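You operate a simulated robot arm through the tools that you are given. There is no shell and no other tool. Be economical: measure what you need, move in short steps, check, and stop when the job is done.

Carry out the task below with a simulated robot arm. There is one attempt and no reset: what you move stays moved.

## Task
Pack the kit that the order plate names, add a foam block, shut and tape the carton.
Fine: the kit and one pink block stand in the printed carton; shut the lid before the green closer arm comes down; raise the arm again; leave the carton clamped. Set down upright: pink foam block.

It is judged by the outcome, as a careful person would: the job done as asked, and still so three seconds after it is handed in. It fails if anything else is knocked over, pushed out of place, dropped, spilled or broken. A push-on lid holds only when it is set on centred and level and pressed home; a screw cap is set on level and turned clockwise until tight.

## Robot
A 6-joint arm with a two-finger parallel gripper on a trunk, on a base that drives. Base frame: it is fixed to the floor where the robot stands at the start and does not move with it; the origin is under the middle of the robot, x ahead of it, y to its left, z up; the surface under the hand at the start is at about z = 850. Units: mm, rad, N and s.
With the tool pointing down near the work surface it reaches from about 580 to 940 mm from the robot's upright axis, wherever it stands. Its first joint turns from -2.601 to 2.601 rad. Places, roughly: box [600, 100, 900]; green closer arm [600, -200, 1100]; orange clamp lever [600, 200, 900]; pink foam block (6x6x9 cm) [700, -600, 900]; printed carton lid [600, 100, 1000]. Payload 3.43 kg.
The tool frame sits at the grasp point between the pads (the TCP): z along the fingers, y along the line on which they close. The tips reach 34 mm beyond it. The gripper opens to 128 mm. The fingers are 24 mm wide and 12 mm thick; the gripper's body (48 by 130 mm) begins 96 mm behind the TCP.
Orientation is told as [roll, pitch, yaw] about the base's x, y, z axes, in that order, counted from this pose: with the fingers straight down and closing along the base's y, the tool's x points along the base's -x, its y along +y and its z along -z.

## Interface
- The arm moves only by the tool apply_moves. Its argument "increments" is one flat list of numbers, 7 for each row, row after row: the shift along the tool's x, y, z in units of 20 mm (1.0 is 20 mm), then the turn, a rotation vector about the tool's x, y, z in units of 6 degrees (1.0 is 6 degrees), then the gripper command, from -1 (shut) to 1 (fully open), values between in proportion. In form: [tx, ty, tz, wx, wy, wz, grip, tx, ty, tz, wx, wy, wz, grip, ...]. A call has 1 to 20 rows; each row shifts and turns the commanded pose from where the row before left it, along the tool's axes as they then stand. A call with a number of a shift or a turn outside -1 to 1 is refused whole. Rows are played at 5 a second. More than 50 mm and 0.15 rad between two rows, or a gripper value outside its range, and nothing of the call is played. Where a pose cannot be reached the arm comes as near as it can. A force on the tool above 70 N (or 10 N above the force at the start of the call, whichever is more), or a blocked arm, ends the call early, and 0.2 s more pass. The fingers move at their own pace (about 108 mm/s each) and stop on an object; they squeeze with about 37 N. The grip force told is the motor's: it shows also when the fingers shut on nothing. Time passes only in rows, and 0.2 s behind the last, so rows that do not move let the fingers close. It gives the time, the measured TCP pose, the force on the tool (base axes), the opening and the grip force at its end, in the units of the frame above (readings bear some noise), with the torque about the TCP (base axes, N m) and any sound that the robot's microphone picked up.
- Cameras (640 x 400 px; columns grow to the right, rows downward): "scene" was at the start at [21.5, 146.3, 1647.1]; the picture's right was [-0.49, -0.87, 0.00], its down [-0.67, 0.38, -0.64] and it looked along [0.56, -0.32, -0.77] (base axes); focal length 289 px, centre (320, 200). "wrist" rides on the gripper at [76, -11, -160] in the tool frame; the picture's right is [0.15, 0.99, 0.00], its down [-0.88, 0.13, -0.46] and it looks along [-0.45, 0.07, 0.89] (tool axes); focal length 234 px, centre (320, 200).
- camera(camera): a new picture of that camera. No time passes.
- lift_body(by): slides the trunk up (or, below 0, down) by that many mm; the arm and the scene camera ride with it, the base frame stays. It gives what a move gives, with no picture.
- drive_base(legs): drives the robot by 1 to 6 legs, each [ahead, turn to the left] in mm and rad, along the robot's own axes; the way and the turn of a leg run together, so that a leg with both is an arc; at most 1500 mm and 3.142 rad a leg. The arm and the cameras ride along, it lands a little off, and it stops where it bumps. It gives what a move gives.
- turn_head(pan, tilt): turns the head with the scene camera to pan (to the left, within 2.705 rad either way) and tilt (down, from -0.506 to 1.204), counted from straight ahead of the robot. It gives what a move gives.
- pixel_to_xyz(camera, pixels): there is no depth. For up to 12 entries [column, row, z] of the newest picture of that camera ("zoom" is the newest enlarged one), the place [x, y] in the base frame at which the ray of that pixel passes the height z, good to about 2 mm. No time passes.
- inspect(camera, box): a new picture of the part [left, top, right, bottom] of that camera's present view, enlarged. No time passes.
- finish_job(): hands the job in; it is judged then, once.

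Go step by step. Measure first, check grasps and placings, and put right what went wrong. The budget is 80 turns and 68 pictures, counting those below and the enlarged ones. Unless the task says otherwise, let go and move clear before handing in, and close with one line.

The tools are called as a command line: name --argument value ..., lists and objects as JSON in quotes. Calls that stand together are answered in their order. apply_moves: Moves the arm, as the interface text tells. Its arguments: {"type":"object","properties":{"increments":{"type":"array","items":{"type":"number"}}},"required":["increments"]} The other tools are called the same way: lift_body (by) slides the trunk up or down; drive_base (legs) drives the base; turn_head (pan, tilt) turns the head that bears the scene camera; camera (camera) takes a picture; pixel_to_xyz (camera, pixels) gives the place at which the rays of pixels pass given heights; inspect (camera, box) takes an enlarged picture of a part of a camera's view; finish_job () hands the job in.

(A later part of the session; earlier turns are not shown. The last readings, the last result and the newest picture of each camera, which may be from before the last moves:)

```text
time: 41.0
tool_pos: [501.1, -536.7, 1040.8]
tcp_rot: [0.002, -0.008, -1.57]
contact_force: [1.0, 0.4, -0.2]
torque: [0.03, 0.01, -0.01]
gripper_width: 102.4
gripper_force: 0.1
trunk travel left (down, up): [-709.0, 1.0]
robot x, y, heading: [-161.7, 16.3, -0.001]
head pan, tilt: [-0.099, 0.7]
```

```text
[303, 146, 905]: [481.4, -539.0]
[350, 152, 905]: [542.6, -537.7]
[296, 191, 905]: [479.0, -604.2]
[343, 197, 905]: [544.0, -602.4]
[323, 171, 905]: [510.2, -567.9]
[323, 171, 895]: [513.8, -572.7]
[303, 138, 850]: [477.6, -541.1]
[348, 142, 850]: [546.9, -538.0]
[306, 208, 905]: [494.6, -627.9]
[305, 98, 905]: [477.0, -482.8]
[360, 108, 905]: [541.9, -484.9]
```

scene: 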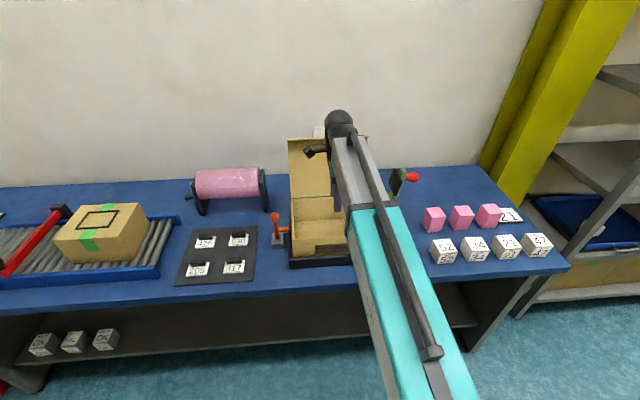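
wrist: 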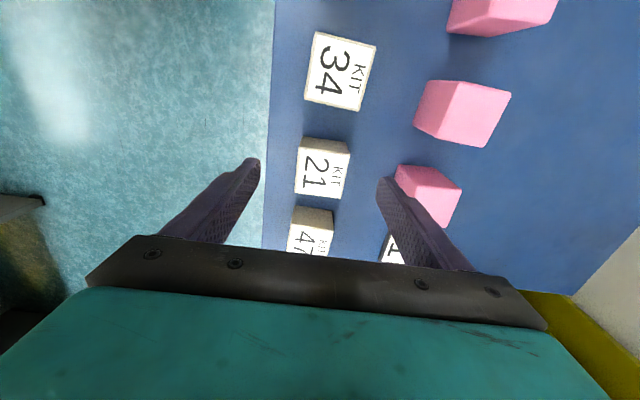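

Kit 21's centre is at (511, -571) with its top near z 907. Descending to grasp it.

apply_moves --increments '[-1, 0.25, 0, 0, 0, 0, 0.6, -0.7, 0.25, 0, 0, 0, 0, 0.6, 0, 0, 1, 0, 0, 0, 0.6, 0, 0, 1, 0, 0, 0, 0.6, 0, 0, 1, 0, 0, 0, 0.6, 0, 0, 1, 0, 0, 0, 0.6, 0, 0, 1, 0, 0, 0, 0.6, 0, 0, 1, 0, 0, 0, 0.6, 0, 0, 1, 0, 0, 0, 0.6, 0, 0, 0.5, 0, 0, 0, 0.6, 0, 0, 0, 0, 0, 0, 0.6, 0, 0, 0, 0, 0, 0, -1, 0, 0, 0, 0, 0, 0, -1, 0, 0, 0, 0, 0, 0, -1]'

camera --camera "wrist"

```text
time: 44.0
tool_pos: [512.2, -574.3, 888.3]
tcp_rot: [-0.001, -0.006, -1.571]
contact_force: [0.5, -1.1, -0.2]
torque: [0.0, 0.11, 0.01]
gripper_width: 65.9
gripper_force: 36.7
trunk travel left (down, up): [-709.0, 1.0]
robot x, y, heading: [-162.7, 14.2, -0.002]
head pan, tilt: [-0.099, 0.7]
```

```text
32 pictures are left
```

wrist: 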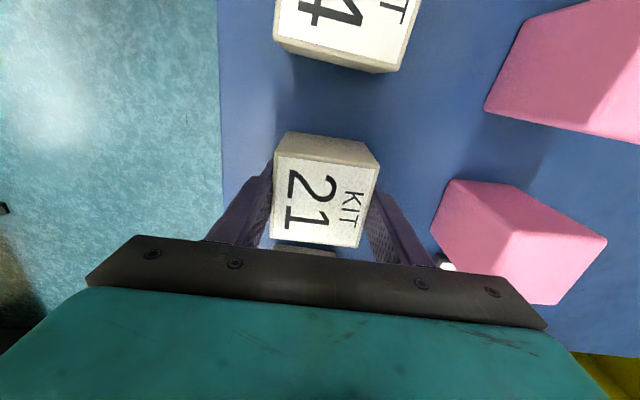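

Kit 21 is held (65.9 mm). I'll lift, then sweep back at x≈480.

apply_moves --increments '[0, 0, -1, 0, 0, 0, -1, 0, 0, -1, 0, 0, 0, -1, 0, 0, -1, 0, 0, 0, -1, 0, 0, -1, 0, 0, 0, -1, 0, 0, -1, 0, 0, 0, -1, 0, 0, -1, 0, 0, 0, -1, 0, 0, -1, 0, 0, 0, -1, 0, 0, -1, 0, 0, 0, -1, 0, 0, -1, 0, 0, 0, -1, 0, 0, -1, 0, 0, 0, -1, 0.5, -0.5, -1, 0, 0, 0, -1, 1, -0.6, 0, 0, 0, 0, -1, 1, -0.5, 0, 0, 0, 0, -1, 1, 0, 0, 0, 0, 0, -1, 1, 0, 0, 0, 0, 0, -1, 1, 0, 0, 0, 0, 0, -1, 1, 0, 0, 0, 0, 0, -1, 1, 0, 0, 0, 0, 0, -1, 1, 0, 0, 0, 0, 0, -1, 1, 0, 0, 0, 0, 0, -1]'

apply_moves --increments '[1, 0, 0, 0, 0, 0, -1, 1, 0, 0, 0, 0, 0, -1, 1, 0, 0, 0, 0, 0, -1, 1, 0, 0, 0, 0, 0, -1, 1, 0, 0, 0, 0, 0, -1, 1, 0, 0, 0, 0, 0, -1, 1, 0, 0, 0, 0, 0, -1, 1, 0, 0, 0, 0, 0, -1, 1, 0, 0, 0, 0, 0, -1, 1, 0, 0, 0, 0, 0, -1, 1, 0, 0, 0, 0, 0, -1, 1, 0, 0, 0, 0, 0, -1, 1, 0, 0, 0, 0, 0, -1, 1, 0, 0, 0, 0, 0, -1, 1, 0, 0, 0, 0, 0, -1, 1, 0, 0, 0, 0, 0, -1, 1, 0, 0, 0, 0, 0, -1, 1, 0, 0, 0, 0, 0, -1, 1, 0, 0, 0, 0, 0, -1, 1, 0, 0, 0, 0, 0, -1]'

apply_moves --increments '[1, 0, 0, 0, 0, 0, -1, 1, 0, 0, 0, 0, 0, -1, 1, 0.5, 0, 0, 0, 0, -1, 1, 1, 0, 0, 0, 0, -1, 1, 1, 0, 0, 0, 0, -1, 0.5, 1, 0, 0, 0, 0, -1, 0, 1, 0, 0, 0, 0, -1, 0, 1, 0, 0, 0, 0, -1, 0, 1, 0, 0, 0, 0, -1]'

camera --camera "wrist"

```text
time: 48.2
tool_pos: [480.4, -381.2, 1106.3]
tcp_rot: [0.0, -0.006, -1.572]
contact_force: [-0.2, 0.4, -3.4]
torque: [0.0, 0.03, 0.0]
gripper_width: 65.8
gripper_force: 36.4
trunk travel left (down, up): [-709.0, 1.0]
robot x, y, heading: [-163.6, 13.8, 0.005]
head pan, tilt: [-0.099, 0.7]
```

```text
time: 52.4
tool_pos: [481.0, 17.2, 1106.0]
tcp_rot: [0.0, -0.008, -1.57]
contact_force: [0.6, 0.3, -3.1]
torque: [0.02, -0.02, 0.01]
gripper_width: 65.9
gripper_force: 37.4
trunk travel left (down, up): [-709.0, 1.0]
robot x, y, heading: [-159.5, 16.5, 0.006]
head pan, tilt: [-0.099, 0.7]
```

```text
time: 54.4
tool_pos: [611.6, 129.2, 1101.6]
tcp_rot: [0.0, -0.007, -1.57]
contact_force: [-0.5, -0.9, -3.0]
torque: [-0.04, -0.02, 0.03]
gripper_width: 65.8
gripper_force: 36.8
trunk travel left (down, up): [-709.0, 1.0]
robot x, y, heading: [-159.4, 14.4, 0.004]
head pan, tilt: [-0.099, 0.7]
```

```text
31 pictures are left
```

wrist: 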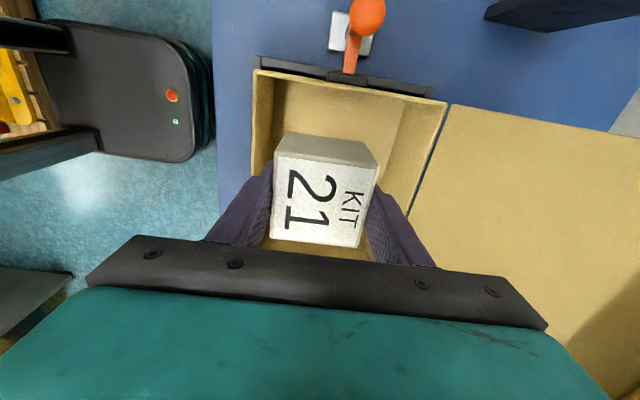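

The kit is above the open carton, and the clamp pad clearly presses its side. I'll measure the rim and floor.

pixel_to_xyz --camera "wrist" --pixels '[[257, 73, 960], [446, 101, 960], [275, 80, 960], [425, 97, 960], [275, 150, 860], [254, 170, 960], [416, 205, 960], [404, 98, 860]]'

inspect --camera "wrist" --box '[240, 50, 464, 190]'

```text
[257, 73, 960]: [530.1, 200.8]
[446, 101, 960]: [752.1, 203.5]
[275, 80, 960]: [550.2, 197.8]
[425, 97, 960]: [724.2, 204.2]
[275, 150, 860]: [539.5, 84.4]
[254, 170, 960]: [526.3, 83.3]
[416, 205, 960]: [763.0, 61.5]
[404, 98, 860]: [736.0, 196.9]
```

```text
2.86 times, centred on (352, 120) of wrist
```

zoom: 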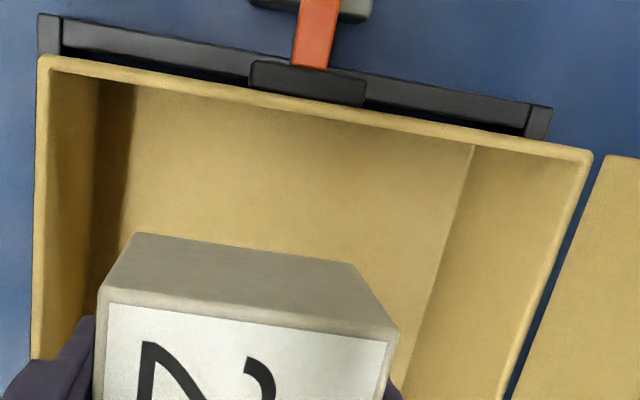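

apply_moves --increments '[0, 0.6, 0, 0, 0, 0, -1, 0, 0.6, 1, 0, 0, 0, -1, 0, 0, 1, 0, 0, 0, -1, 0, 0, 1, 0, 0, 0, -1, 0, 0, 1, 0, 0, 0, -1, 0, 0, 1, 0, 0, 0, -1, 0, 0, 1, 0, 0, 0, -1, 0, 0, 1, 0, 0, 0, -1, 0, 0, 1, 0, 0, 0, -1, 0, 0, 1, 0, 0, 0, -1, 0, 0, 0.3, 0, 0, 0, -1, 0, 0, 0.2, 0, 0, 0, -1, 0, 0, 0, 0, 0, 0, -1]'

```text
time: 57.2
tool_pos: [635.4, 123.9, 912.3]
tcp_rot: [0.0, -0.007, -1.57]
contact_force: [-0.6, 0.4, -3.6]
torque: [0.0, -0.02, 0.03]
gripper_width: 65.9
gripper_force: 37.3
trunk travel left (down, up): [-709.0, 1.0]
robot x, y, heading: [-160.6, 12.8, -0.002]
head pan, tilt: [-0.099, 0.7]
```

apply_moves --increments '[0, 0, 0.2, 0, 0, 0, -1, 0, 0, 0.2, 0, 0, 0, -1, 0, 0, 0.2, 0, 0, 0, -1, 0, 0, 0, 0, 0, 0, -1]'

```text
time: 58.2
tool_pos: [634.5, 125.2, 900.7]
tcp_rot: [-0.003, -0.007, -1.571]
contact_force: [-0.5, 1.1, -3.0]
torque: [0.01, 0.01, 0.0]
gripper_width: 65.6
gripper_force: 37.2
trunk travel left (down, up): [-709.0, 1.0]
robot x, y, heading: [-164.2, 11.3, 0.002]
head pan, tilt: [-0.099, 0.7]
```

apply_moves --increments '[0, 0, 0.15, 0, 0, 0, -1, 0, 0, 0.15, 0, 0, 0, -1, 0, 0, 0, 0, 0, 0, -1]'

```text
time: 59.0
tool_pos: [633.7, 126.1, 896.7]
tcp_rot: [0.004, -0.007, -1.571]
contact_force: [2.9, -1.5, 11.5]
torque: [-0.01, 0.37, 0.01]
gripper_width: 65.9
gripper_force: 37.3
trunk travel left (down, up): [-709.0, 1.0]
robot x, y, heading: [-160.1, 11.3, 0.002]
head pan, tilt: [-0.099, 0.7]
```

Contact with the floor (z≈859). Release and rise straight up.

apply_moves --increments '[0, 0, -0.1, 0, 0, 0, 0.5, 0, 0, 0, 0, 0, 0, 0.5, 0, 0, 0, 0, 0, 0, 0.5, 0, 0, -1, 0, 0, 0, 0.5, 0, 0, -1, 0, 0, 0, 0.5, 0, 0, -1, 0, 0, 0, 0.5, 0, 0, -1, 0, 0, 0, 0.5, 0, 0, -1, 0, 0, 0, 0.5, 0, 0, -1, 0, 0, 0, 0.5, 0, 0, -1, 0, 0, 0, 0.5, 0, 0, -1, 0, 0, 0, 0.5, 0, 0, -1, 0, 0, 0, 0.5, 0, 0, -1, 0, 0, 0, 0.5]'

camera --camera "wrist"

```text
time: 61.8
tool_pos: [635.2, 128.2, 1097.8]
tcp_rot: [0.0, -0.007, -1.571]
contact_force: [-0.4, -0.9, -0.1]
torque: [-0.04, 0.03, 0.01]
gripper_width: 96.1
gripper_force: 0.0
trunk travel left (down, up): [-709.0, 1.0]
robot x, y, heading: [-159.6, 12.7, 0.005]
head pan, tilt: [-0.099, 0.7]
```

```text
29 pictures are left
```

wrist: 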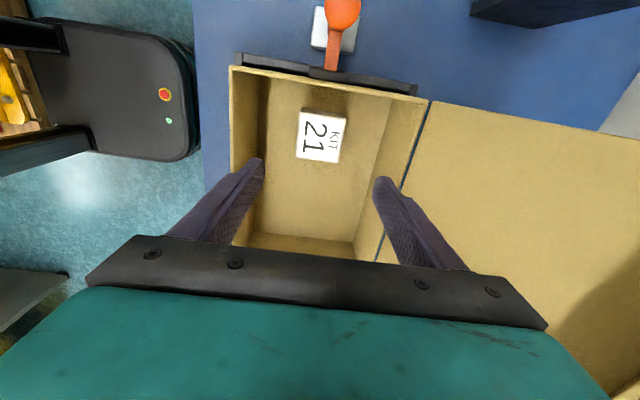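

Kit 21 stands in the carton. For the foam I'll take the middle pink block, clear of the closer knob, and retrace the sweep at x≈480.

apply_moves --increments '[0, -1, 0, 0, 0, 0, 0, 0, -1, 0, 0, 0, 0, 0, 0, -1, 0, 0, 0, 0, 0, 0, -1, 0, 0, 0, 0, 0, 0, -1, 0, 0, 0, 0, 0, -0.5, -1, 0, 0, 0, 0, 0, -1, -1, 0, 0, 0, 0, 0, -1, -0.7, 0, 0, 0, 0, 0, -1, 0, 0, 0, 0, 0, 0, -1, 0, 0, 0, 0, 0, 0, -1, 0, 0, 0, 0, 0, 0, -1, 0, 0, 0, 0, 0, 0, -1, 0, 0, 0, 0, 0, 0, -1, 0, 0, 0, 0, 0, 0, -1, 0, 0, 0, 0, 0, 0, -1, 0, 0, 0, 0, 0, 0, -1, 0, 0, 0, 0, 0, 0, -1, 0, 0, 0, 0, 0, 0, -1, 0, 0, 0, 0, 0, 0, -1, 0, 0, 0, 0, 0, 0]'

apply_moves --increments '[-1, 0, 0, 0, 0, 0, 0.5, -1, 0, 0, 0, 0, 0, 0.5, -1, 0, 0, 0, 0, 0, 0.5, -1, 0, 0, 0, 0, 0, 0.5, -1, 0, 0, 0, 0, 0, 0.5, -1, 0, 0, 0, 0, 0, 0.5, -1, 0, 0, 0, 0, 0, 0.5, -1, 0, 0, 0, 0, 0, 0.5, -1, 0, 0, 0, 0, 0, 0.5, -1, 0, 0, 0, 0, 0, 0.5, -1, 0, 0, 0, 0, 0, 0.5, -1, 0, 0, 0, 0, 0, 0.5, -1, 0, 0, 0, 0, 0, 0.5, -1, 0, 0, 0, 0, 0, 0.5, -1, 0, 0, 0, 0, 0, 0.5]'

drive_base --legs '[[80, 0]]'

camera --camera "wrist"

camera --camera "scene"

```text
time: 66.0
tool_pos: [479.4, -162.6, 1101.2]
tcp_rot: [0.001, -0.007, -1.57]
contact_force: [0.2, 0.1, -0.1]
torque: [0.0, -0.02, -0.01]
gripper_width: 63.9
gripper_force: 0.0
trunk travel left (down, up): [-709.0, 1.0]
robot x, y, heading: [-163.6, 12.6, 0.003]
head pan, tilt: [-0.099, 0.7]
```

```text
time: 69.2
tool_pos: [481.0, -463.9, 1103.8]
tcp_rot: [0.0, -0.007, -1.571]
contact_force: [0.2, 0.6, 0.3]
torque: [0.0, -0.02, 0.0]
gripper_width: 95.8
gripper_force: 0.0
trunk travel left (down, up): [-709.0, 1.0]
robot x, y, heading: [-164.9, 12.9, -0.001]
head pan, tilt: [-0.099, 0.7]
```

```text
time: 70.3
tool_pos: [563.7, -461.9, 1101.6]
tcp_rot: [-0.001, -0.008, -1.569]
contact_force: [0.6, -0.4, 0.2]
torque: [0.0, 0.06, 0.05]
gripper_width: 96.2
gripper_force: 0.1
trunk travel left (down, up): [-709.0, 1.0]
robot x, y, heading: [-81.0, 14.4, -0.002]
head pan, tilt: [-0.099, 0.7]
```

```text
28 pictures are left
```

wrist: 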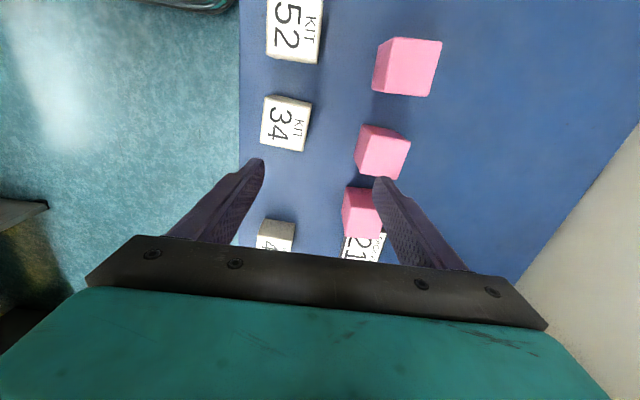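

```text
27 pictures are left
```

scene: 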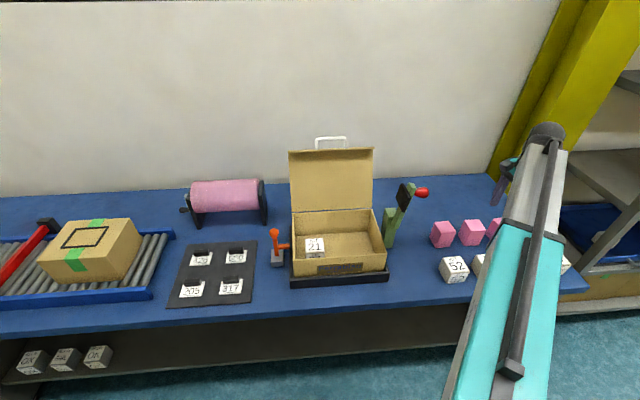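

The scene is unobstructed now. I'll measure the middle pink block (wrist (384,152)) and take a close view of the closer.

pixel_to_xyz --camera "wrist" --pixels '[[366, 131, 940], [410, 141, 940], [401, 179, 940], [357, 168, 940], [384, 155, 940], [369, 124, 850], [409, 134, 850]]'

inspect --camera "scene" --box '[280, 130, 480, 290]'

inspect --camera "wrist" --box '[330, 90, 458, 218]'

```text
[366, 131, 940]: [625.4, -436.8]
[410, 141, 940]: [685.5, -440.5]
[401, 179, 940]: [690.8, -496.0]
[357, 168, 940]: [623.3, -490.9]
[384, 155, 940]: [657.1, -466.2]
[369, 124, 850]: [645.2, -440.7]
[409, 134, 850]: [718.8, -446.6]
```

```text
2.50 times, centred on (380, 210) of scene
```

zoom: 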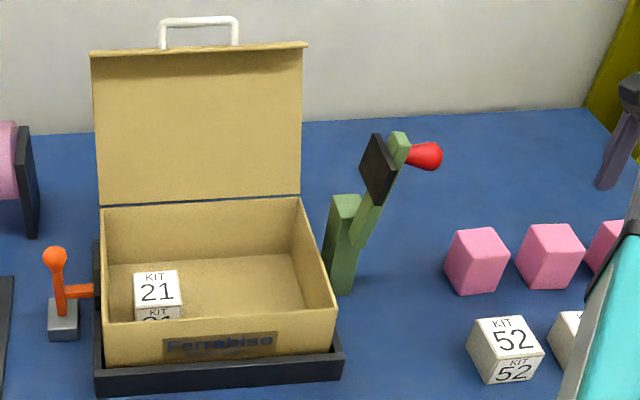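

```text
3.12 times, centred on (394, 154) of wrist
```

zoom: 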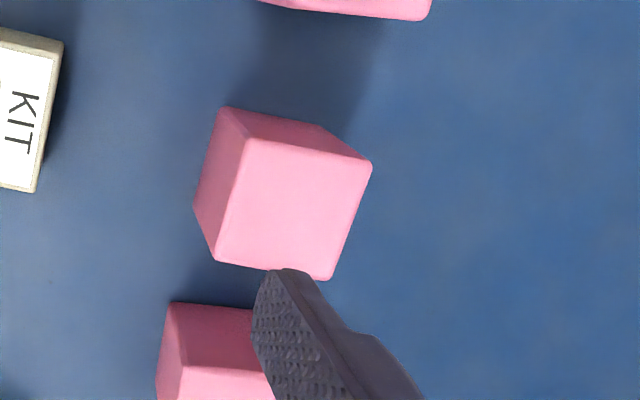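

The middle pink block is centred near (656, -466). Moving over it, down to TCP z≈905, and grasping.

apply_moves --increments '[-0.2, 1, 0, 0, 0, 0, 0.5, 0, 1, 0, 0, 0, 0, 0.5, 0, 1, 0, 0, 0, 0, 0.5, 0, 1, 0, 0, 0, 0, 0.5, 0, 0.62, 0, 0, 0, 0, 0.5, 0, 0, 1, 0, 0, 0, 0.5, 0, 0, 1, 0, 0, 0, 0.5, 0, 0, 1, 0, 0, 0, 0.5, 0, 0, 1, 0, 0, 0, 0.5, 0, 0, 1, 0, 0, 0, 0.5, 0, 0, 0, 0, 0, 0, 0.5]'

camera --camera "wrist"

```text
time: 72.7
tool_pos: [653.7, -464.8, 1004.0]
tcp_rot: [0.002, -0.008, -1.569]
contact_force: [-0.5, 0.0, 0.8]
torque: [0.0, 0.0, -0.01]
gripper_width: 95.8
gripper_force: 0.0
trunk travel left (down, up): [-709.0, 1.0]
robot x, y, heading: [-82.6, 17.4, -0.002]
head pan, tilt: [-0.099, 0.7]
```

```text
24 pictures are left
```

wrist: 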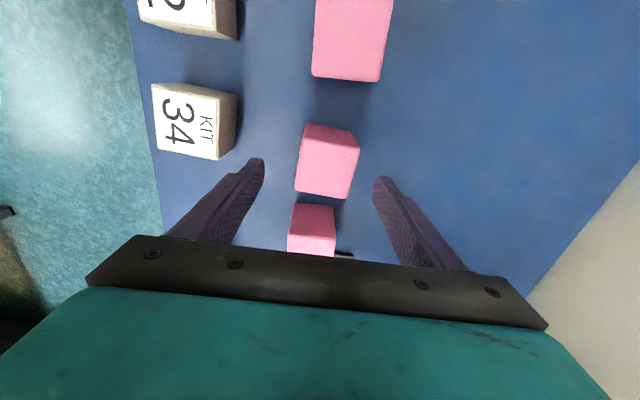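

pixel_to_xyz --camera "wrist" --pixels '[[305, 143, 940], [359, 150, 940], [349, 198, 940], [295, 190, 940]]'

```text
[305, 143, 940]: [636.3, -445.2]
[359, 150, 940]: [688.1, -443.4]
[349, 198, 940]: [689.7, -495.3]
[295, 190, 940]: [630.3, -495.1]
```

Fine-adjust by +6 mm in x and -4 mm in y, descend 99 mm, grasp.

apply_moves --increments '[-0.2, 0.3, 0, 0, 0, 0, 0.5, 0, 0, 1, 0, 0, 0, 0.5, 0, 0, 1, 0, 0, 0, 0.5, 0, 0, 1, 0, 0, 0, 0.5, 0, 0, 1, 0, 0, 0, 0.5, 0, 0, 0.95, 0, 0, 0, 0.5, 0, 0, 0, 0, 0, 0, 0.5, 0, 0, 0, 0, 0, 0, -1, 0, 0, 0, 0, 0, 0, -1, 0, 0, 0, 0, 0, 0, -1]'

camera --camera "wrist"

```text
time: 74.9
tool_pos: [662.0, -470.6, 903.7]
tcp_rot: [0.001, -0.007, -1.568]
contact_force: [-0.1, 0.4, 0.3]
torque: [-0.06, 0.03, -0.02]
gripper_width: 59.5
gripper_force: 36.9
trunk travel left (down, up): [-709.0, 1.0]
robot x, y, heading: [-81.5, 14.8, 0.004]
head pan, tilt: [-0.099, 0.7]
```

```text
23 pictures are left
```

wrist: 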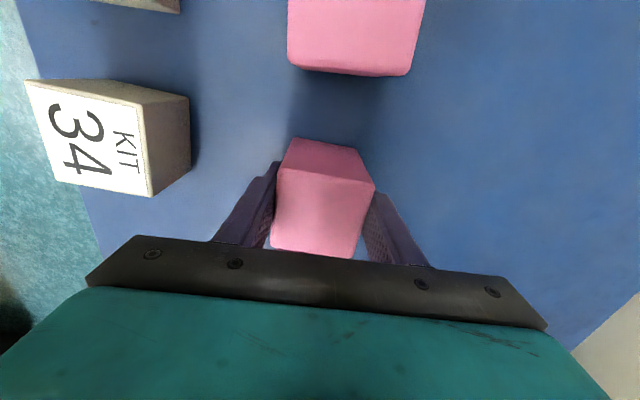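

Held (59.5 mm). Lift, retract, back the base up 80 mm, and sweep back.

apply_moves --increments '[0, 0, -1, 0, 0, 0, -1, 0, 0, -1, 0, 0, 0, -1, 0, 0, -1, 0, 0, 0, -1, 0, 0, -1, 0, 0, 0, -1, 0, 0, -1, 0, 0, 0, -1, 0, 0, -1, 0, 0, 0, -1, 0, 0, -1, 0, 0, 0, -1, 0, 0, -1, 0, 0, 0, -1, 0, 0, -1, 0, 0, 0, -1, 0, 0, -1, 0, 0, 0, -1, 0, -1, 0, 0, 0, 0, -1, 0, -1, 0, 0, 0, 0, -1, 0, -1, 0, 0, 0, 0, -1, 0, -1, 0, 0, 0, 0, -1, 0, -1, 0, 0, 0, 0, -1]'

drive_base --legs '[[-80, 0]]'

apply_moves --increments '[1, 0, 0, 0, 0, 0, -1, 1, 0, 0, 0, 0, 0, -1, 1, 0, 0, 0, 0, 0, -1, 1, 0, 0, 0, 0, 0, -1, 1, 0, 0, 0, 0, 0, -1, 1, 0, 0, 0, 0, 0, -1, 1, 0, 0, 0, 0, 0, -1, 1, 0, 0, 0, 0, 0, -1, 1, 0, 0, 0, 0, 0, -1, 1, 0, 0, 0, 0, 0, -1, 1, 0, 0, 0, 0, 0, -1, 1, 0, 0, 0, 0, 0, -1, 1, 0, 0, 0, 0, 0, -1, 1, 0, 0, 0, 0, 0, -1, 1, 0, 0, 0, 0, 0, -1, 1, 0, 0, 0, 0, 0, -1, 1, 0, 0, 0, 0, 0, -1, 1, 0, 0, 0, 0, 0, -1, 1, 0, 0, 0, 0, 0, -1, 1, 0, 0, 0, 0, 0, -1]'

```text
time: 78.1
tool_pos: [560.3, -471.6, 1103.8]
tcp_rot: [0.003, -0.009, -1.568]
contact_force: [-0.1, -0.4, -1.5]
torque: [0.01, 0.0, 0.01]
gripper_width: 59.0
gripper_force: 36.9
trunk travel left (down, up): [-709.0, 1.0]
robot x, y, heading: [-81.9, 15.4, 0.003]
head pan, tilt: [-0.099, 0.7]
```

```text
time: 79.2
tool_pos: [482.2, -471.6, 1104.7]
tcp_rot: [0.001, -0.008, -1.568]
contact_force: [0.2, -0.5, 0.4]
torque: [-0.03, -0.07, 0.02]
gripper_width: 59.0
gripper_force: 37.3
trunk travel left (down, up): [-709.0, 1.0]
robot x, y, heading: [-159.2, 17.2, 0.002]
head pan, tilt: [-0.099, 0.7]
```

```text
time: 83.4
tool_pos: [483.6, -72.1, 1101.9]
tcp_rot: [-0.001, -0.008, -1.569]
contact_force: [-0.5, -0.2, -0.8]
torque: [0.02, 0.01, -0.01]
gripper_width: 58.8
gripper_force: 36.9
trunk travel left (down, up): [-709.0, 1.0]
robot x, y, heading: [-158.2, 12.6, 0.003]
head pan, tilt: [-0.099, 0.7]
```

apply_moves --increments '[1, 0, 0, 0, 0, 0, -1, 1, 0, 0, 0, 0, 0, -1, 1, 0, 0, 0, 0, 0, -1, 1, 0, 0, 0, 0, 0, -1, 0.35, 1, 0, 0, 0, 0, -1, 0, 1, 0, 0, 0, 0, -1, 0, 1, 0, 0, 0, 0, -1, 0, 1, 0, 0, 0, 0, -1, 0, 1, 0, 0, 0, 0, -1, 0, 1, 0, 0, 0, 0, -1, 0, 1, 0, 0, 0, 0, -1, 0, 0.8, 0, 0, 0, 0, -1]'

camera --camera "wrist"

```text
time: 86.0
tool_pos: [639.9, 15.5, 1100.9]
tcp_rot: [0.0, -0.007, -1.57]
contact_force: [0.2, 0.1, -0.5]
torque: [-0.03, 0.02, 0.01]
gripper_width: 59.1
gripper_force: 36.9
trunk travel left (down, up): [-709.0, 1.0]
robot x, y, heading: [-154.7, 14.3, 0.004]
head pan, tilt: [-0.099, 0.7]
```

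```text
22 pictures are left
```

wrist: 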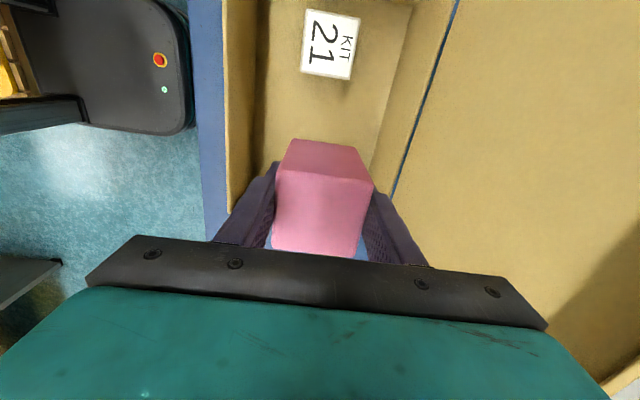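

Positioned over the carton. Descend, slowly at the end.

apply_moves --increments '[0, 0, 1, 0, 0, 0, -1, 0, 0, 1, 0, 0, 0, -1, 0, 0, 1, 0, 0, 0, -1, 0, 0, 1, 0, 0, 0, -1, 0, 0, 1, 0, 0, 0, -1, 0, 0, 1, 0, 0, 0, -1, 0, 0, 1, 0, 0, 0, -1, 0, 0, 1, 0, 0, 0, -1, 0, 0, 1, 0, 0, 0, -1, 0, 0, 0.15, 0, 0, 0, -1, 0, 0, 0, 0, 0, 0, -1, 0, 0, 0.15, 0, 0, 0, -1, 0, 0, 0, 0, 0, 0, -1]'

```text
time: 88.8
tool_pos: [639.2, 13.6, 915.1]
tcp_rot: [0.002, -0.008, -1.568]
contact_force: [0.5, 0.0, -1.5]
torque: [0.0, 0.01, 0.02]
gripper_width: 58.8
gripper_force: 36.9
trunk travel left (down, up): [-709.0, 1.0]
robot x, y, heading: [-159.7, 13.9, 0.001]
head pan, tilt: [-0.099, 0.7]
```

apply_moves --increments '[0, 0, 0.1, 0, 0, 0, -1, 0, 0, 0.1, 0, 0, 0, -1, 0, 0, 0, 0, 0, 0, -1]'

```text
time: 89.6
tool_pos: [638.9, 15.5, 908.8]
tcp_rot: [0.003, -0.007, -1.569]
contact_force: [0.9, -0.3, 3.8]
torque: [0.01, 0.06, 0.0]
gripper_width: 59.0
gripper_force: 37.6
trunk travel left (down, up): [-709.0, 1.0]
robot x, y, heading: [-159.5, 11.3, -0.003]
head pan, tilt: [-0.099, 0.7]
```

Light contact; release and rise.

apply_moves --increments '[0, 0, 0, 0, 0, 0, 0.4, 0, 0, 0, 0, 0, 0, 0.4, 0, 0, 0, 0, 0, 0, 0.4, 0, 0, -1, 0, 0, 0, 0.4, 0, 0, -1, 0, 0, 0, 0.4, 0, 0, -1, 0, 0, 0, 0.4, 0, 0, -1, 0, 0, 0, 0.4, 0, 0, -1, 0, 0, 0, 0.4, 0, 0, -1, 0, 0, 0, 0.4, 0, 0, -1, 0, 0, 0, 0.4, 0, 0, -1, 0, 0, 0, 0.4, 0, 0, -1, 0, 0, 0, 0.4, 0, 0, -1, 0, 0, 0, 0.4]'

camera --camera "wrist"

inspect --camera "scene" --box '[240, 90, 432, 210]'

```text
time: 92.4
tool_pos: [636.3, 16.7, 1110.0]
tcp_rot: [0.0, -0.007, -1.57]
contact_force: [-0.9, -0.1, 0.2]
torque: [-0.01, 0.03, 0.01]
gripper_width: 89.7
gripper_force: 0.1
trunk travel left (down, up): [-709.0, 1.0]
robot x, y, heading: [-162.9, 12.2, 0.007]
head pan, tilt: [-0.099, 0.7]
```

```text
21 pictures are left
```

wrist: 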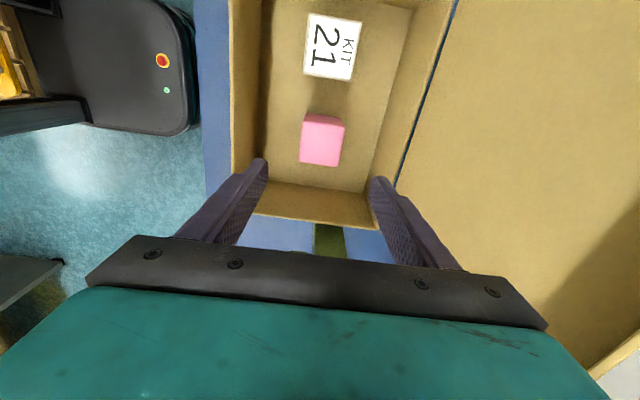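

```text
3.33 times, centred on (336, 150) of scene
```

zoom: 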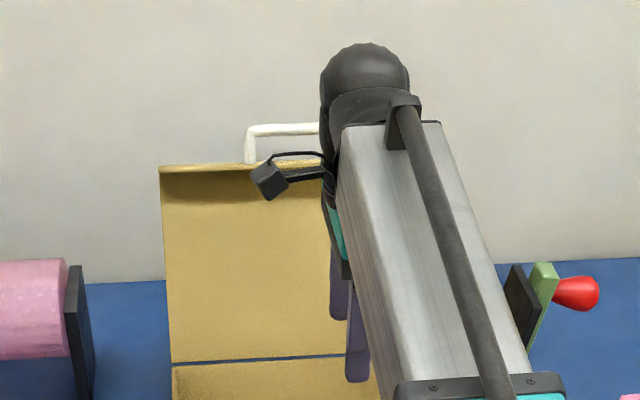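

Both items stand upright in the carton. To shut the lid gently I'll grip the handle again, so I'm checking where the bar is now.

pixel_to_xyz --camera "zoom" --pixels '[[290, 130, 1190], [290, 130, 1200], [290, 130, 1210], [290, 130, 1220], [250, 160, 1200], [165, 168, 1180], [165, 168, 1200], [252, 140, 1210]]'

```text
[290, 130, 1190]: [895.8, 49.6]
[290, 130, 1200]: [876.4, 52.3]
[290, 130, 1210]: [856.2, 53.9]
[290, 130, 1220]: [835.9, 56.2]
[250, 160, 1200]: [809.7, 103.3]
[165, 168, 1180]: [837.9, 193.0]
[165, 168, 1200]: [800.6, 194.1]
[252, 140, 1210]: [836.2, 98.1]
```

The bar is at about (834, 1219), unchanged. I'll return to the pre-grasp pose in front of the handle.

apply_moves --increments '[0.175, 0.465, -0.795, -0.95, 0, 0, -0.6, 0.175, 0.542, -0.745, -0.95, 0, 0, -0.6, 0.175, 0.613, -0.687, -0.95, 0, 0, -0.6, 0.175, 0.678, -0.623, -0.95, 0, 0, -0.6, 0.175, 0.737, -0.553, -0.95, 0, 0, -0.6, 0.175, 0.788, -0.477, -0.95, 0, 0, -0.6, 0.175, 0.831, -0.396, -0.95, 0, 0, -0.6, 0.175, 0.867, -0.312, -0.95, 0, 0, -0.6, 0.175, 0.893, -0.224, -0.95, 0, 0, -0.6, 0.175, 0.911, -0.134, -0.95, 0, 0, -0.6, 0, 0, 0, 0, 0, 0, -0.6]'

camera --camera "wrist"

```text
time: 94.8
tool_pos: [729.7, 53.2, 1268.1]
tcp_rot: [0.997, -0.008, -1.569]
contact_force: [0.6, -0.1, -0.8]
torque: [-0.02, -0.03, 0.0]
gripper_width: 25.5
gripper_force: 0.1
trunk travel left (down, up): [-709.0, 1.0]
robot x, y, heading: [-160.9, 13.5, 0.001]
head pan, tilt: [-0.099, 0.7]
```

```text
19 pictures are left
```

wrist: 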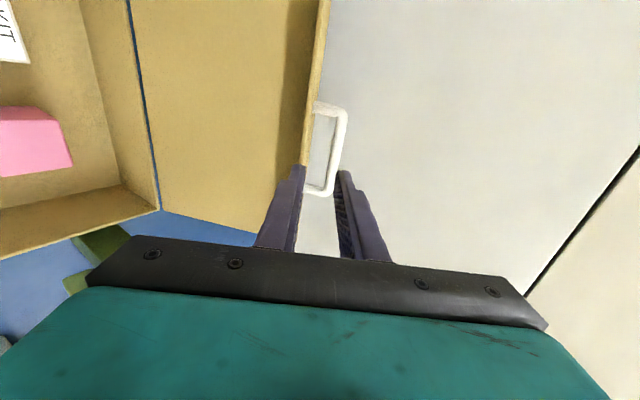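

Reversing the retreat path onto the bar, then gripping.

apply_moves --increments '[0, 0.5, 1, 0, 0, 0, -0.6, 0, 0.3, 1, 0, 0, 0, -0.6, 0, 0, 1, 0, 0, 0, -0.6, 0, 0, 0.9, 0, 0, 0, -0.6, 0, 0, 0.5, 0, 0, 0, -0.6, 0, 0, 0, 0, 0, 0, -0.6, 0, 0, 0, 0, 0, 0, -1, 0, 0, 0, 0, 0, 0, -1, 0, 0, 0, 0, 0, 0, -1]'

camera --camera "wrist"

```text
time: 96.8
tool_pos: [813.9, 52.4, 1235.4]
tcp_rot: [1.001, -0.008, -1.569]
contact_force: [5.4, -0.1, 14.0]
torque: [0.56, -0.39, -0.22]
gripper_width: 12.5
gripper_force: 37.3
trunk travel left (down, up): [-709.0, 1.0]
robot x, y, heading: [-160.4, 13.7, 0.009]
head pan, tilt: [-0.099, 0.7]
```

```text
18 pictures are left
```

wrist: 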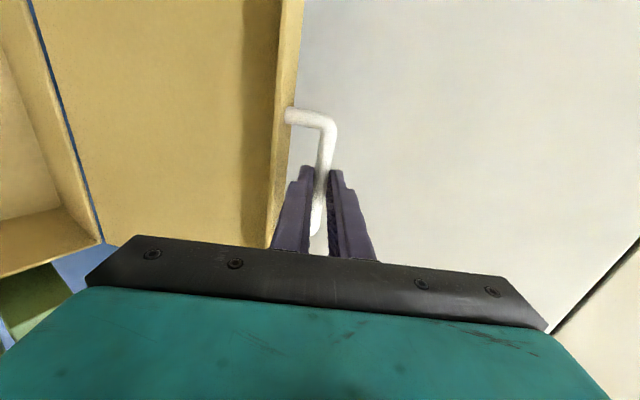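

Handle gripped. Closing along the fitted arc, first part.

apply_moves --increments '[0, -0.274, -0.899, 0.36, 0, 0, -1, 0, -0.369, -0.86, 0.36, 0, 0, -1, 0, -0.459, -0.811, 0.36, 0, 0, -1, 0, -0.543, -0.753, 0.36, 0, 0, -1, 0, -0.62, -0.686, 0.36, 0, 0, -1, 0, -0.69, -0.611, 0.36, 0, 0, -1, 0, -0.751, -0.529, 0.36, 0, 0, -1, 0, -0.804, -0.441, 0.36, 0, 0, -1, 0, -0.846, -0.348, 0.36, 0, 0, -1, 0, -0.878, -0.251, 0.36, 0, 0, -1, 0, 0, 0, 0, 0, 0, -1]'

```text
time: 99.2
tool_pos: [627.2, 53.1, 1228.2]
tcp_rot: [0.62, -0.01, -1.569]
contact_force: [-14.6, 9.8, 31.3]
torque: [0.66, -0.16, -0.24]
gripper_width: 12.4
gripper_force: 37.5
trunk travel left (down, up): [-709.0, 1.0]
robot x, y, heading: [-163.7, 12.9, 0.006]
head pan, tilt: [-0.099, 0.7]
```

Outward pull only. I'll add a small outward correction and continue.

apply_moves --increments '[0, -0.85, -0.4, 0.36, 0, 0, -1, 0, -0.9, -0.1, 0.36, 0, 0, -1, 0, -0.91, 0.054, 0.36, 0, 0, -1, 0, -0.899, 0.155, 0.36, 0, 0, -1, 0, -0.877, 0.255, 0.36, 0, 0, -1, 0, -0.844, 0.352, 0.36, 0, 0, -1, 0, -0.802, 0.445, 0.36, 0, 0, -1, 0, -0.749, 0.533, 0.36, 0, 0, -1, 0, -0.687, 0.615, 0.36, 0, 0, -1, 0, 0, 0, 0, 0, 0, -1]'

camera --camera "scene"

```text
time: 101.4
tool_pos: [510.8, 52.2, 1120.5]
tcp_rot: [0.278, -0.009, -1.567]
contact_force: [-0.3, 7.1, 0.4]
torque: [1.09, 0.02, 0.07]
gripper_width: 12.3
gripper_force: 36.8
trunk travel left (down, up): [-709.0, 1.0]
robot x, y, heading: [-160.6, 14.3, 0.005]
head pan, tilt: [-0.099, 0.7]
```

```text
17 pictures are left
```

scene: 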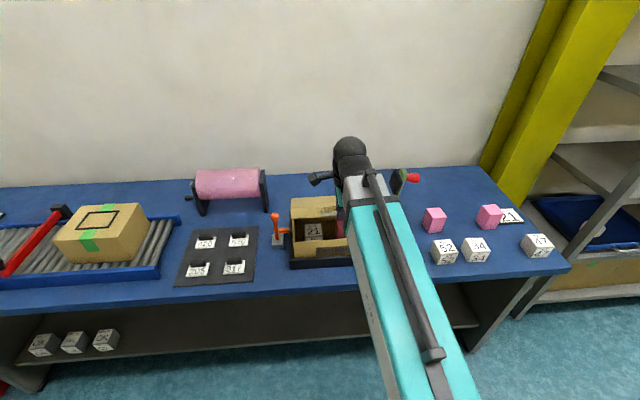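

Force near zero; finishing the closing to the seat.

apply_moves --increments '[0, -0.617, 0.689, 0.36, 0, 0, -1, 0, -0.539, 0.756, 0.36, 0, 0, -1, 0, -0.455, 0.814, 0.36, 0, 0, -1, 0, -0.365, 0.862, 0.36, 0, 0, -1, 0, -0.27, 0.901, 0.36, 0, 0, -1, 0, -0.171, 0.929, 0.36, 0, 0, -1, 0, -0.07, 0.947, 0.36, 0, 0, -1, 0, 0, 0.5, 0.15, 0, 0, -1, 0, 0, 0, 0, 0, 0, -1]'

camera --camera "scene"

```text
time: 103.4
tool_pos: [483.5, 51.2, 985.6]
tcp_rot: [0.0, -0.007, -1.568]
contact_force: [-3.2, -1.4, 0.1]
torque: [-0.12, 0.06, -0.05]
gripper_width: 12.2
gripper_force: 36.4
trunk travel left (down, up): [-709.0, 1.0]
robot x, y, heading: [-158.8, 11.9, 0.002]
head pan, tilt: [-0.099, 0.7]
```

```text
16 pictures are left
```

scene: 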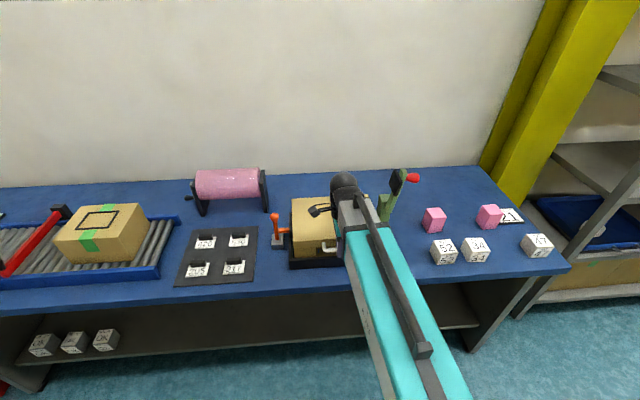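

Nearly shut (z 985 against 979 when closed). I'll press down a few millimetres until the seat pushes back.

apply_moves --increments '[0, 0, 0.2, 0, 0, 0, -1, 0, 0, 0.2, 0, 0, 0, -1, 0, 0, 0.3, 0, 0, 0, -1, 0, 0, 0, 0, 0, 0, -1]'

```text
time: 104.4
tool_pos: [482.5, 49.7, 970.8]
tcp_rot: [0.001, -0.005, -1.569]
contact_force: [6.7, 5.2, 26.6]
torque: [0.06, 0.0, -0.02]
gripper_width: 12.4
gripper_force: 36.8
trunk travel left (down, up): [-709.0, 1.0]
robot x, y, heading: [-159.3, 11.5, 0.003]
head pan, tilt: [-0.099, 0.7]
```

The seat pushes back with 27 N, so the lid is shut. Release, rise, and study the closer geometry.

apply_moves --increments '[0, 0, -0.3, 0, 0, 0, -1, 0, 0, 0, 0, 0, 0, -0.6, 0, 0, 0, 0, 0, 0, -0.6, 0, 0, -1, 0, 0, 0, -0.6, 0, 0, -1, 0, 0, 0, -0.6, 0, 0, -1, 0, 0, 0, -0.6, 0, 0, -1, 0, 0, 0, -0.6, 0, 0, -1, 0, 0, 0, -0.6, 0, 0, -1, 0, 0, 0, -0.6, 0, 0, -1, 0, 0, 0, -0.6]'

inspect --camera "scene" --box '[320, 150, 448, 230]'

pixel_to_xyz --camera "zoom" --pixels '[[450, 138, 1100], [450, 138, 1060], [450, 138, 1130], [390, 150, 1100], [390, 150, 1060], [390, 150, 1130]]'

```text
time: 106.6
tool_pos: [483.9, 50.0, 1113.5]
tcp_rot: [0.0, -0.007, -1.569]
contact_force: [-1.3, -0.1, -0.6]
torque: [0.03, 0.0, 0.03]
gripper_width: 25.5
gripper_force: 0.1
trunk travel left (down, up): [-709.0, 1.0]
robot x, y, heading: [-161.0, 10.5, 0.001]
head pan, tilt: [-0.099, 0.7]
```

```text
5.00 times, centred on (384, 190) of scene
```

zoom: 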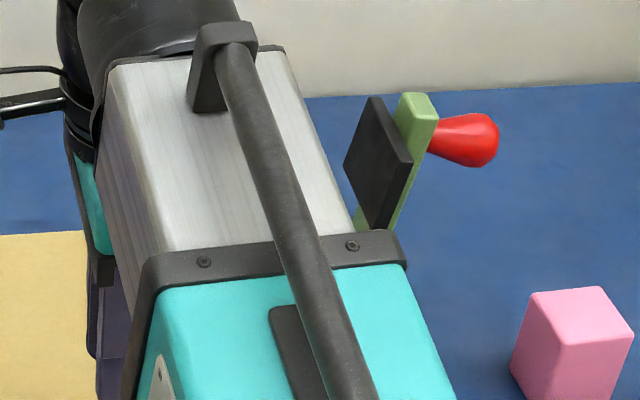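

```text
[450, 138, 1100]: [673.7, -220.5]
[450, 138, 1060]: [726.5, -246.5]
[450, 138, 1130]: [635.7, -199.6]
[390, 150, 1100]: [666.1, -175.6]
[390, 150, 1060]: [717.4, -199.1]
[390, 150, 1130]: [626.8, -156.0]
```

I'll move the hand to the -y side (x≈480, y≈-260), which frees the view of the closer from both cameras.

apply_moves --increments '[-1, 0, 0, 0, 0, 0, 0, -1, 0, 0, 0, 0, 0, 0, -1, 0, 0, 0, 0, 0, 0, -1, 0, 0, 0, 0, 0, 0, -1, 0, 0, 0, 0, 0, 0, -1, 0, 0, 0, 0, 0, 0, -1, 0, 0, 0, 0, 0, 0, -1, 0, 0, 0, 0, 0, 0, -1, 0, 0, 0, 0, 0, 0, -1, 0, 0, 0, 0, 0, 0, -1, 0, 0, 0, 0, 0, 0, -1, 0, 0, 0, 0, 0, 0, -1, 0, 0, 0, 0, 0, 0, -1, 0, 0, 0, 0, 0, 0, -1, 0, 0, 0, 0, 0, 0]'

inspect --camera "scene" --box '[280, 140, 472, 260]'

camera --camera "wrist"

```text
time: 109.8
tool_pos: [483.1, -248.3, 1117.1]
tcp_rot: [-0.001, -0.007, -1.57]
contact_force: [0.8, 0.2, -0.2]
torque: [-0.01, 0.0, -0.01]
gripper_width: 64.1
gripper_force: 0.0
trunk travel left (down, up): [-709.0, 1.0]
robot x, y, heading: [-158.8, 15.4, -0.001]
head pan, tilt: [-0.099, 0.7]
```

```text
3.33 times, centred on (376, 200) of scene
```

zoom: 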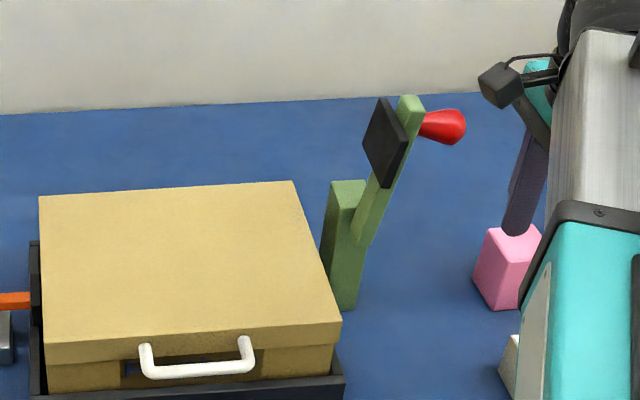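

```text
13 pictures are left
```

wrist: 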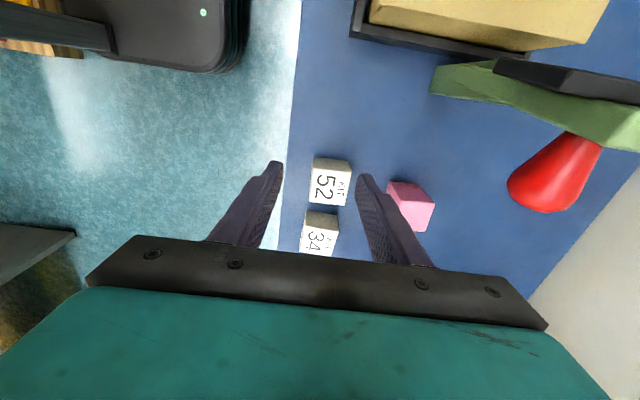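

Lid sits flat and closed. Triangulating the knob and pivot from both views.

pixel_to_xyz --camera "zoom" --pixels '[[452, 126, 1080], [452, 126, 1110], [452, 126, 1140], [420, 125, 1110], [420, 125, 1140], [362, 240, 960], [362, 240, 990], [362, 240, 1020], [345, 308, 850], [410, 97, 1150], [348, 183, 990], [348, 183, 1020]]'

pixel_to_xyz --camera "wrist" --pixels '[[533, 190, 1080], [533, 190, 1110], [533, 190, 1140], [582, 140, 1110], [582, 140, 1140], [435, 82, 960], [435, 82, 990], [435, 82, 1020], [555, 175, 1140], [555, 175, 1110]]'

```text
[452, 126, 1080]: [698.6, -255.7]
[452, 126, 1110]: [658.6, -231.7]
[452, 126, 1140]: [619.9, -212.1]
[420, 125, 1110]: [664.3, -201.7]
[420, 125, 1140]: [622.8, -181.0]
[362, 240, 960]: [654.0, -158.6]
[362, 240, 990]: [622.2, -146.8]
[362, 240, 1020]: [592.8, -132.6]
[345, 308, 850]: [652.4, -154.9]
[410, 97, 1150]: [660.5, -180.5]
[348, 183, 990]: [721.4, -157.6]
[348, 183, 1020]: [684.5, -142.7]
```

```text
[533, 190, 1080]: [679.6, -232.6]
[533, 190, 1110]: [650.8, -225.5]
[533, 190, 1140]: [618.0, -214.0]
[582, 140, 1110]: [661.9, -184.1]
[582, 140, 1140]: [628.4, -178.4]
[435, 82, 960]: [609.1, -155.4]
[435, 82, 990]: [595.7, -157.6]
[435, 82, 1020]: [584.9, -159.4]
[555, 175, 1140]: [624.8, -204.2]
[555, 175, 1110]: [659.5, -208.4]
```

The knob centre is about (623, -203, 1138), its axis along -y, and the arm pivot is near (y -145, z 1003). I'll approach the knob from the -y side with the fingers straddling it in x.

apply_moves --increments '[-1, 0, -0.5, 0, 0, 0, 0.05, -1, 0, -0.5, 0, 0, 0, 0.05, -0.6, 0, -0.45, 0, 0, 0, 0.05, 0, 1, 0, 0, 0, 0, 0.05, 0, 1, 0, 0, 0, 0, 0.05, 0, 1, 0, 0, 0, 0, 0.05, 0, 1, 0, 0, 0, 0, 0.05, 0, 1, 0, 0, 0, 0, 0.05, 0, 1, 0, 0, 0, 0, 0.05, 0, 1, 0, 0, 0, 0, 0.05, 0, 0, 0, 0, 0, 0, 0.05]'

camera --camera "wrist"

inspect --camera "scene" --box '[340, 140, 468, 220]'

```text
time: 112.2
tool_pos: [623.3, -300.0, 1146.9]
tcp_rot: [0.0, -0.009, -1.567]
contact_force: [0.3, 0.7, 0.4]
torque: [-0.01, -0.03, 0.0]
gripper_width: 67.2
gripper_force: 0.1
trunk travel left (down, up): [-709.0, 1.0]
robot x, y, heading: [-158.5, 14.2, 0.008]
head pan, tilt: [-0.099, 0.7]
```

```text
12 pictures are left
```

wrist: 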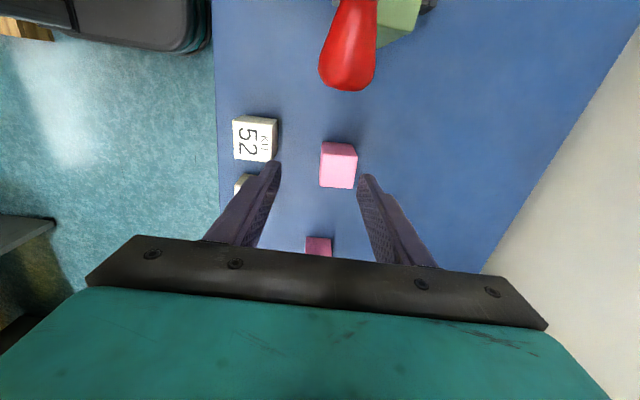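

```text
5.00 times, centred on (404, 180) of scene
```

zoom: 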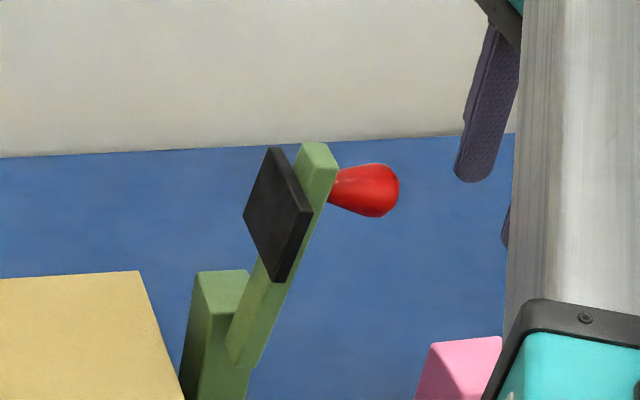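

pixel_to_xyz --camera "wrist" --pixels '[[346, 76, 1080], [346, 76, 1110], [346, 76, 1140], [360, 10, 1110], [360, 10, 1140]]'

pixel_to_xyz --camera "zoom" --pixels '[[385, 190, 1080], [385, 190, 1110], [385, 190, 1140], [340, 190, 1110], [340, 190, 1140], [320, 148, 1160], [320, 148, 1140], [240, 360, 960], [240, 360, 1000], [222, 270, 1000]]'

```text
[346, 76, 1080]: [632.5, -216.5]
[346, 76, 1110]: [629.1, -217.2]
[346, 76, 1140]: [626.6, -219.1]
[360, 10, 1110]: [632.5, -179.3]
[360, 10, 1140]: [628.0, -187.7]
```

```text
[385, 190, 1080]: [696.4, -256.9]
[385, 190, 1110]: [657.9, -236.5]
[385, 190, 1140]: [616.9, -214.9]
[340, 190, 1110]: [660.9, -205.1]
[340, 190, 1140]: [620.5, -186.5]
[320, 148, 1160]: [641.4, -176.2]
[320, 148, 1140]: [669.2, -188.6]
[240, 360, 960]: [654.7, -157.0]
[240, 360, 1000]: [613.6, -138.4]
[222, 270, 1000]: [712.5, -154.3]
```

The knob end is at (627, -219, 1133). Advance to y≈-208 and close on it.

apply_moves --increments '[0.6, 0.2, 0.25, 0, 0, 0, 0.05, 1, 0, 0, 0, 0, 0, 0.05, 1, 0, 0, 0, 0, 0, 0.05, 1, 0, 0, 0, 0, 0, 0.05, 1, 0, 0, 0, 0, 0, 0.05, 0, 0, 0, 0, 0, 0, 0.05, 0, 0, 0, 0, 0, 0, -1, 0, 0, 0, 0, 0, 0, -1, 0, 0, 0, 0, 0, 0, -1]'

camera --camera "wrist"

```text
time: 114.2
tool_pos: [627.0, -207.9, 1140.9]
tcp_rot: [0.001, -0.006, -1.57]
contact_force: [0.4, -0.2, -0.6]
torque: [0.0, 0.03, -0.13]
gripper_width: 35.2
gripper_force: 45.2
trunk travel left (down, up): [-709.0, 1.0]
robot x, y, heading: [-157.6, 15.3, 0.002]
head pan, tilt: [-0.099, 0.7]
```

```text
10 pictures are left
```

wrist: 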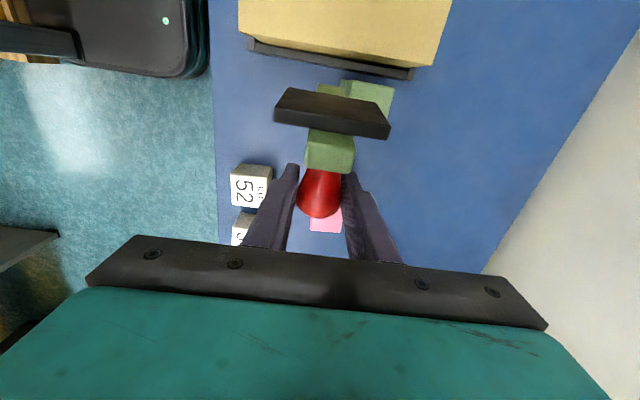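

Knob gripped (35 mm). Starting the lowering arc with the first 20°, watching the forces.

apply_moves --increments '[0.605, 0, -0.25, 0, 0, 0, -1, 0.624, 0, -0.195, 0, 0, 0, -1, 0.639, 0, -0.142, 0, 0, 0, -1, 0.648, 0, -0.086, 0, 0, 0, -1, 0, 0, 0, 0, 0, 0, -1]'

```text
time: 115.4
tool_pos: [626.1, -159.8, 1156.5]
tcp_rot: [-0.001, -0.009, -1.568]
contact_force: [-11.1, -7.9, 3.0]
torque: [-1.29, 0.31, -0.18]
gripper_width: 35.3
gripper_force: 45.2
trunk travel left (down, up): [-709.0, 1.0]
robot x, y, heading: [-159.8, 13.9, -0.001]
head pan, tilt: [-0.099, 0.7]
```

apply_moves --increments '[0.654, 0, -0.029, 0, 0, 0, -1, 0.654, 0, 0.029, 0, 0, 0, -1, 0.648, 0, 0.086, 0, 0, 0, -1, 0.639, 0, 0.142, 0, 0, 0, -1, 0.624, 0, 0.195, 0, 0, 0, -1, 0.605, 0, 0.25, 0, 0, 0, -1, 0, 0, 0, 0, 0, 0, -1]'

```text
time: 117.0
tool_pos: [628.1, -79.8, 1142.0]
tcp_rot: [0.003, -0.008, -1.567]
contact_force: [19.4, 2.8, 22.5]
torque: [-1.27, -0.14, 0.25]
gripper_width: 35.4
gripper_force: 44.9
trunk travel left (down, up): [-709.0, 1.0]
robot x, y, heading: [-160.4, 15.8, -0.001]
head pan, tilt: [-0.099, 0.7]
```

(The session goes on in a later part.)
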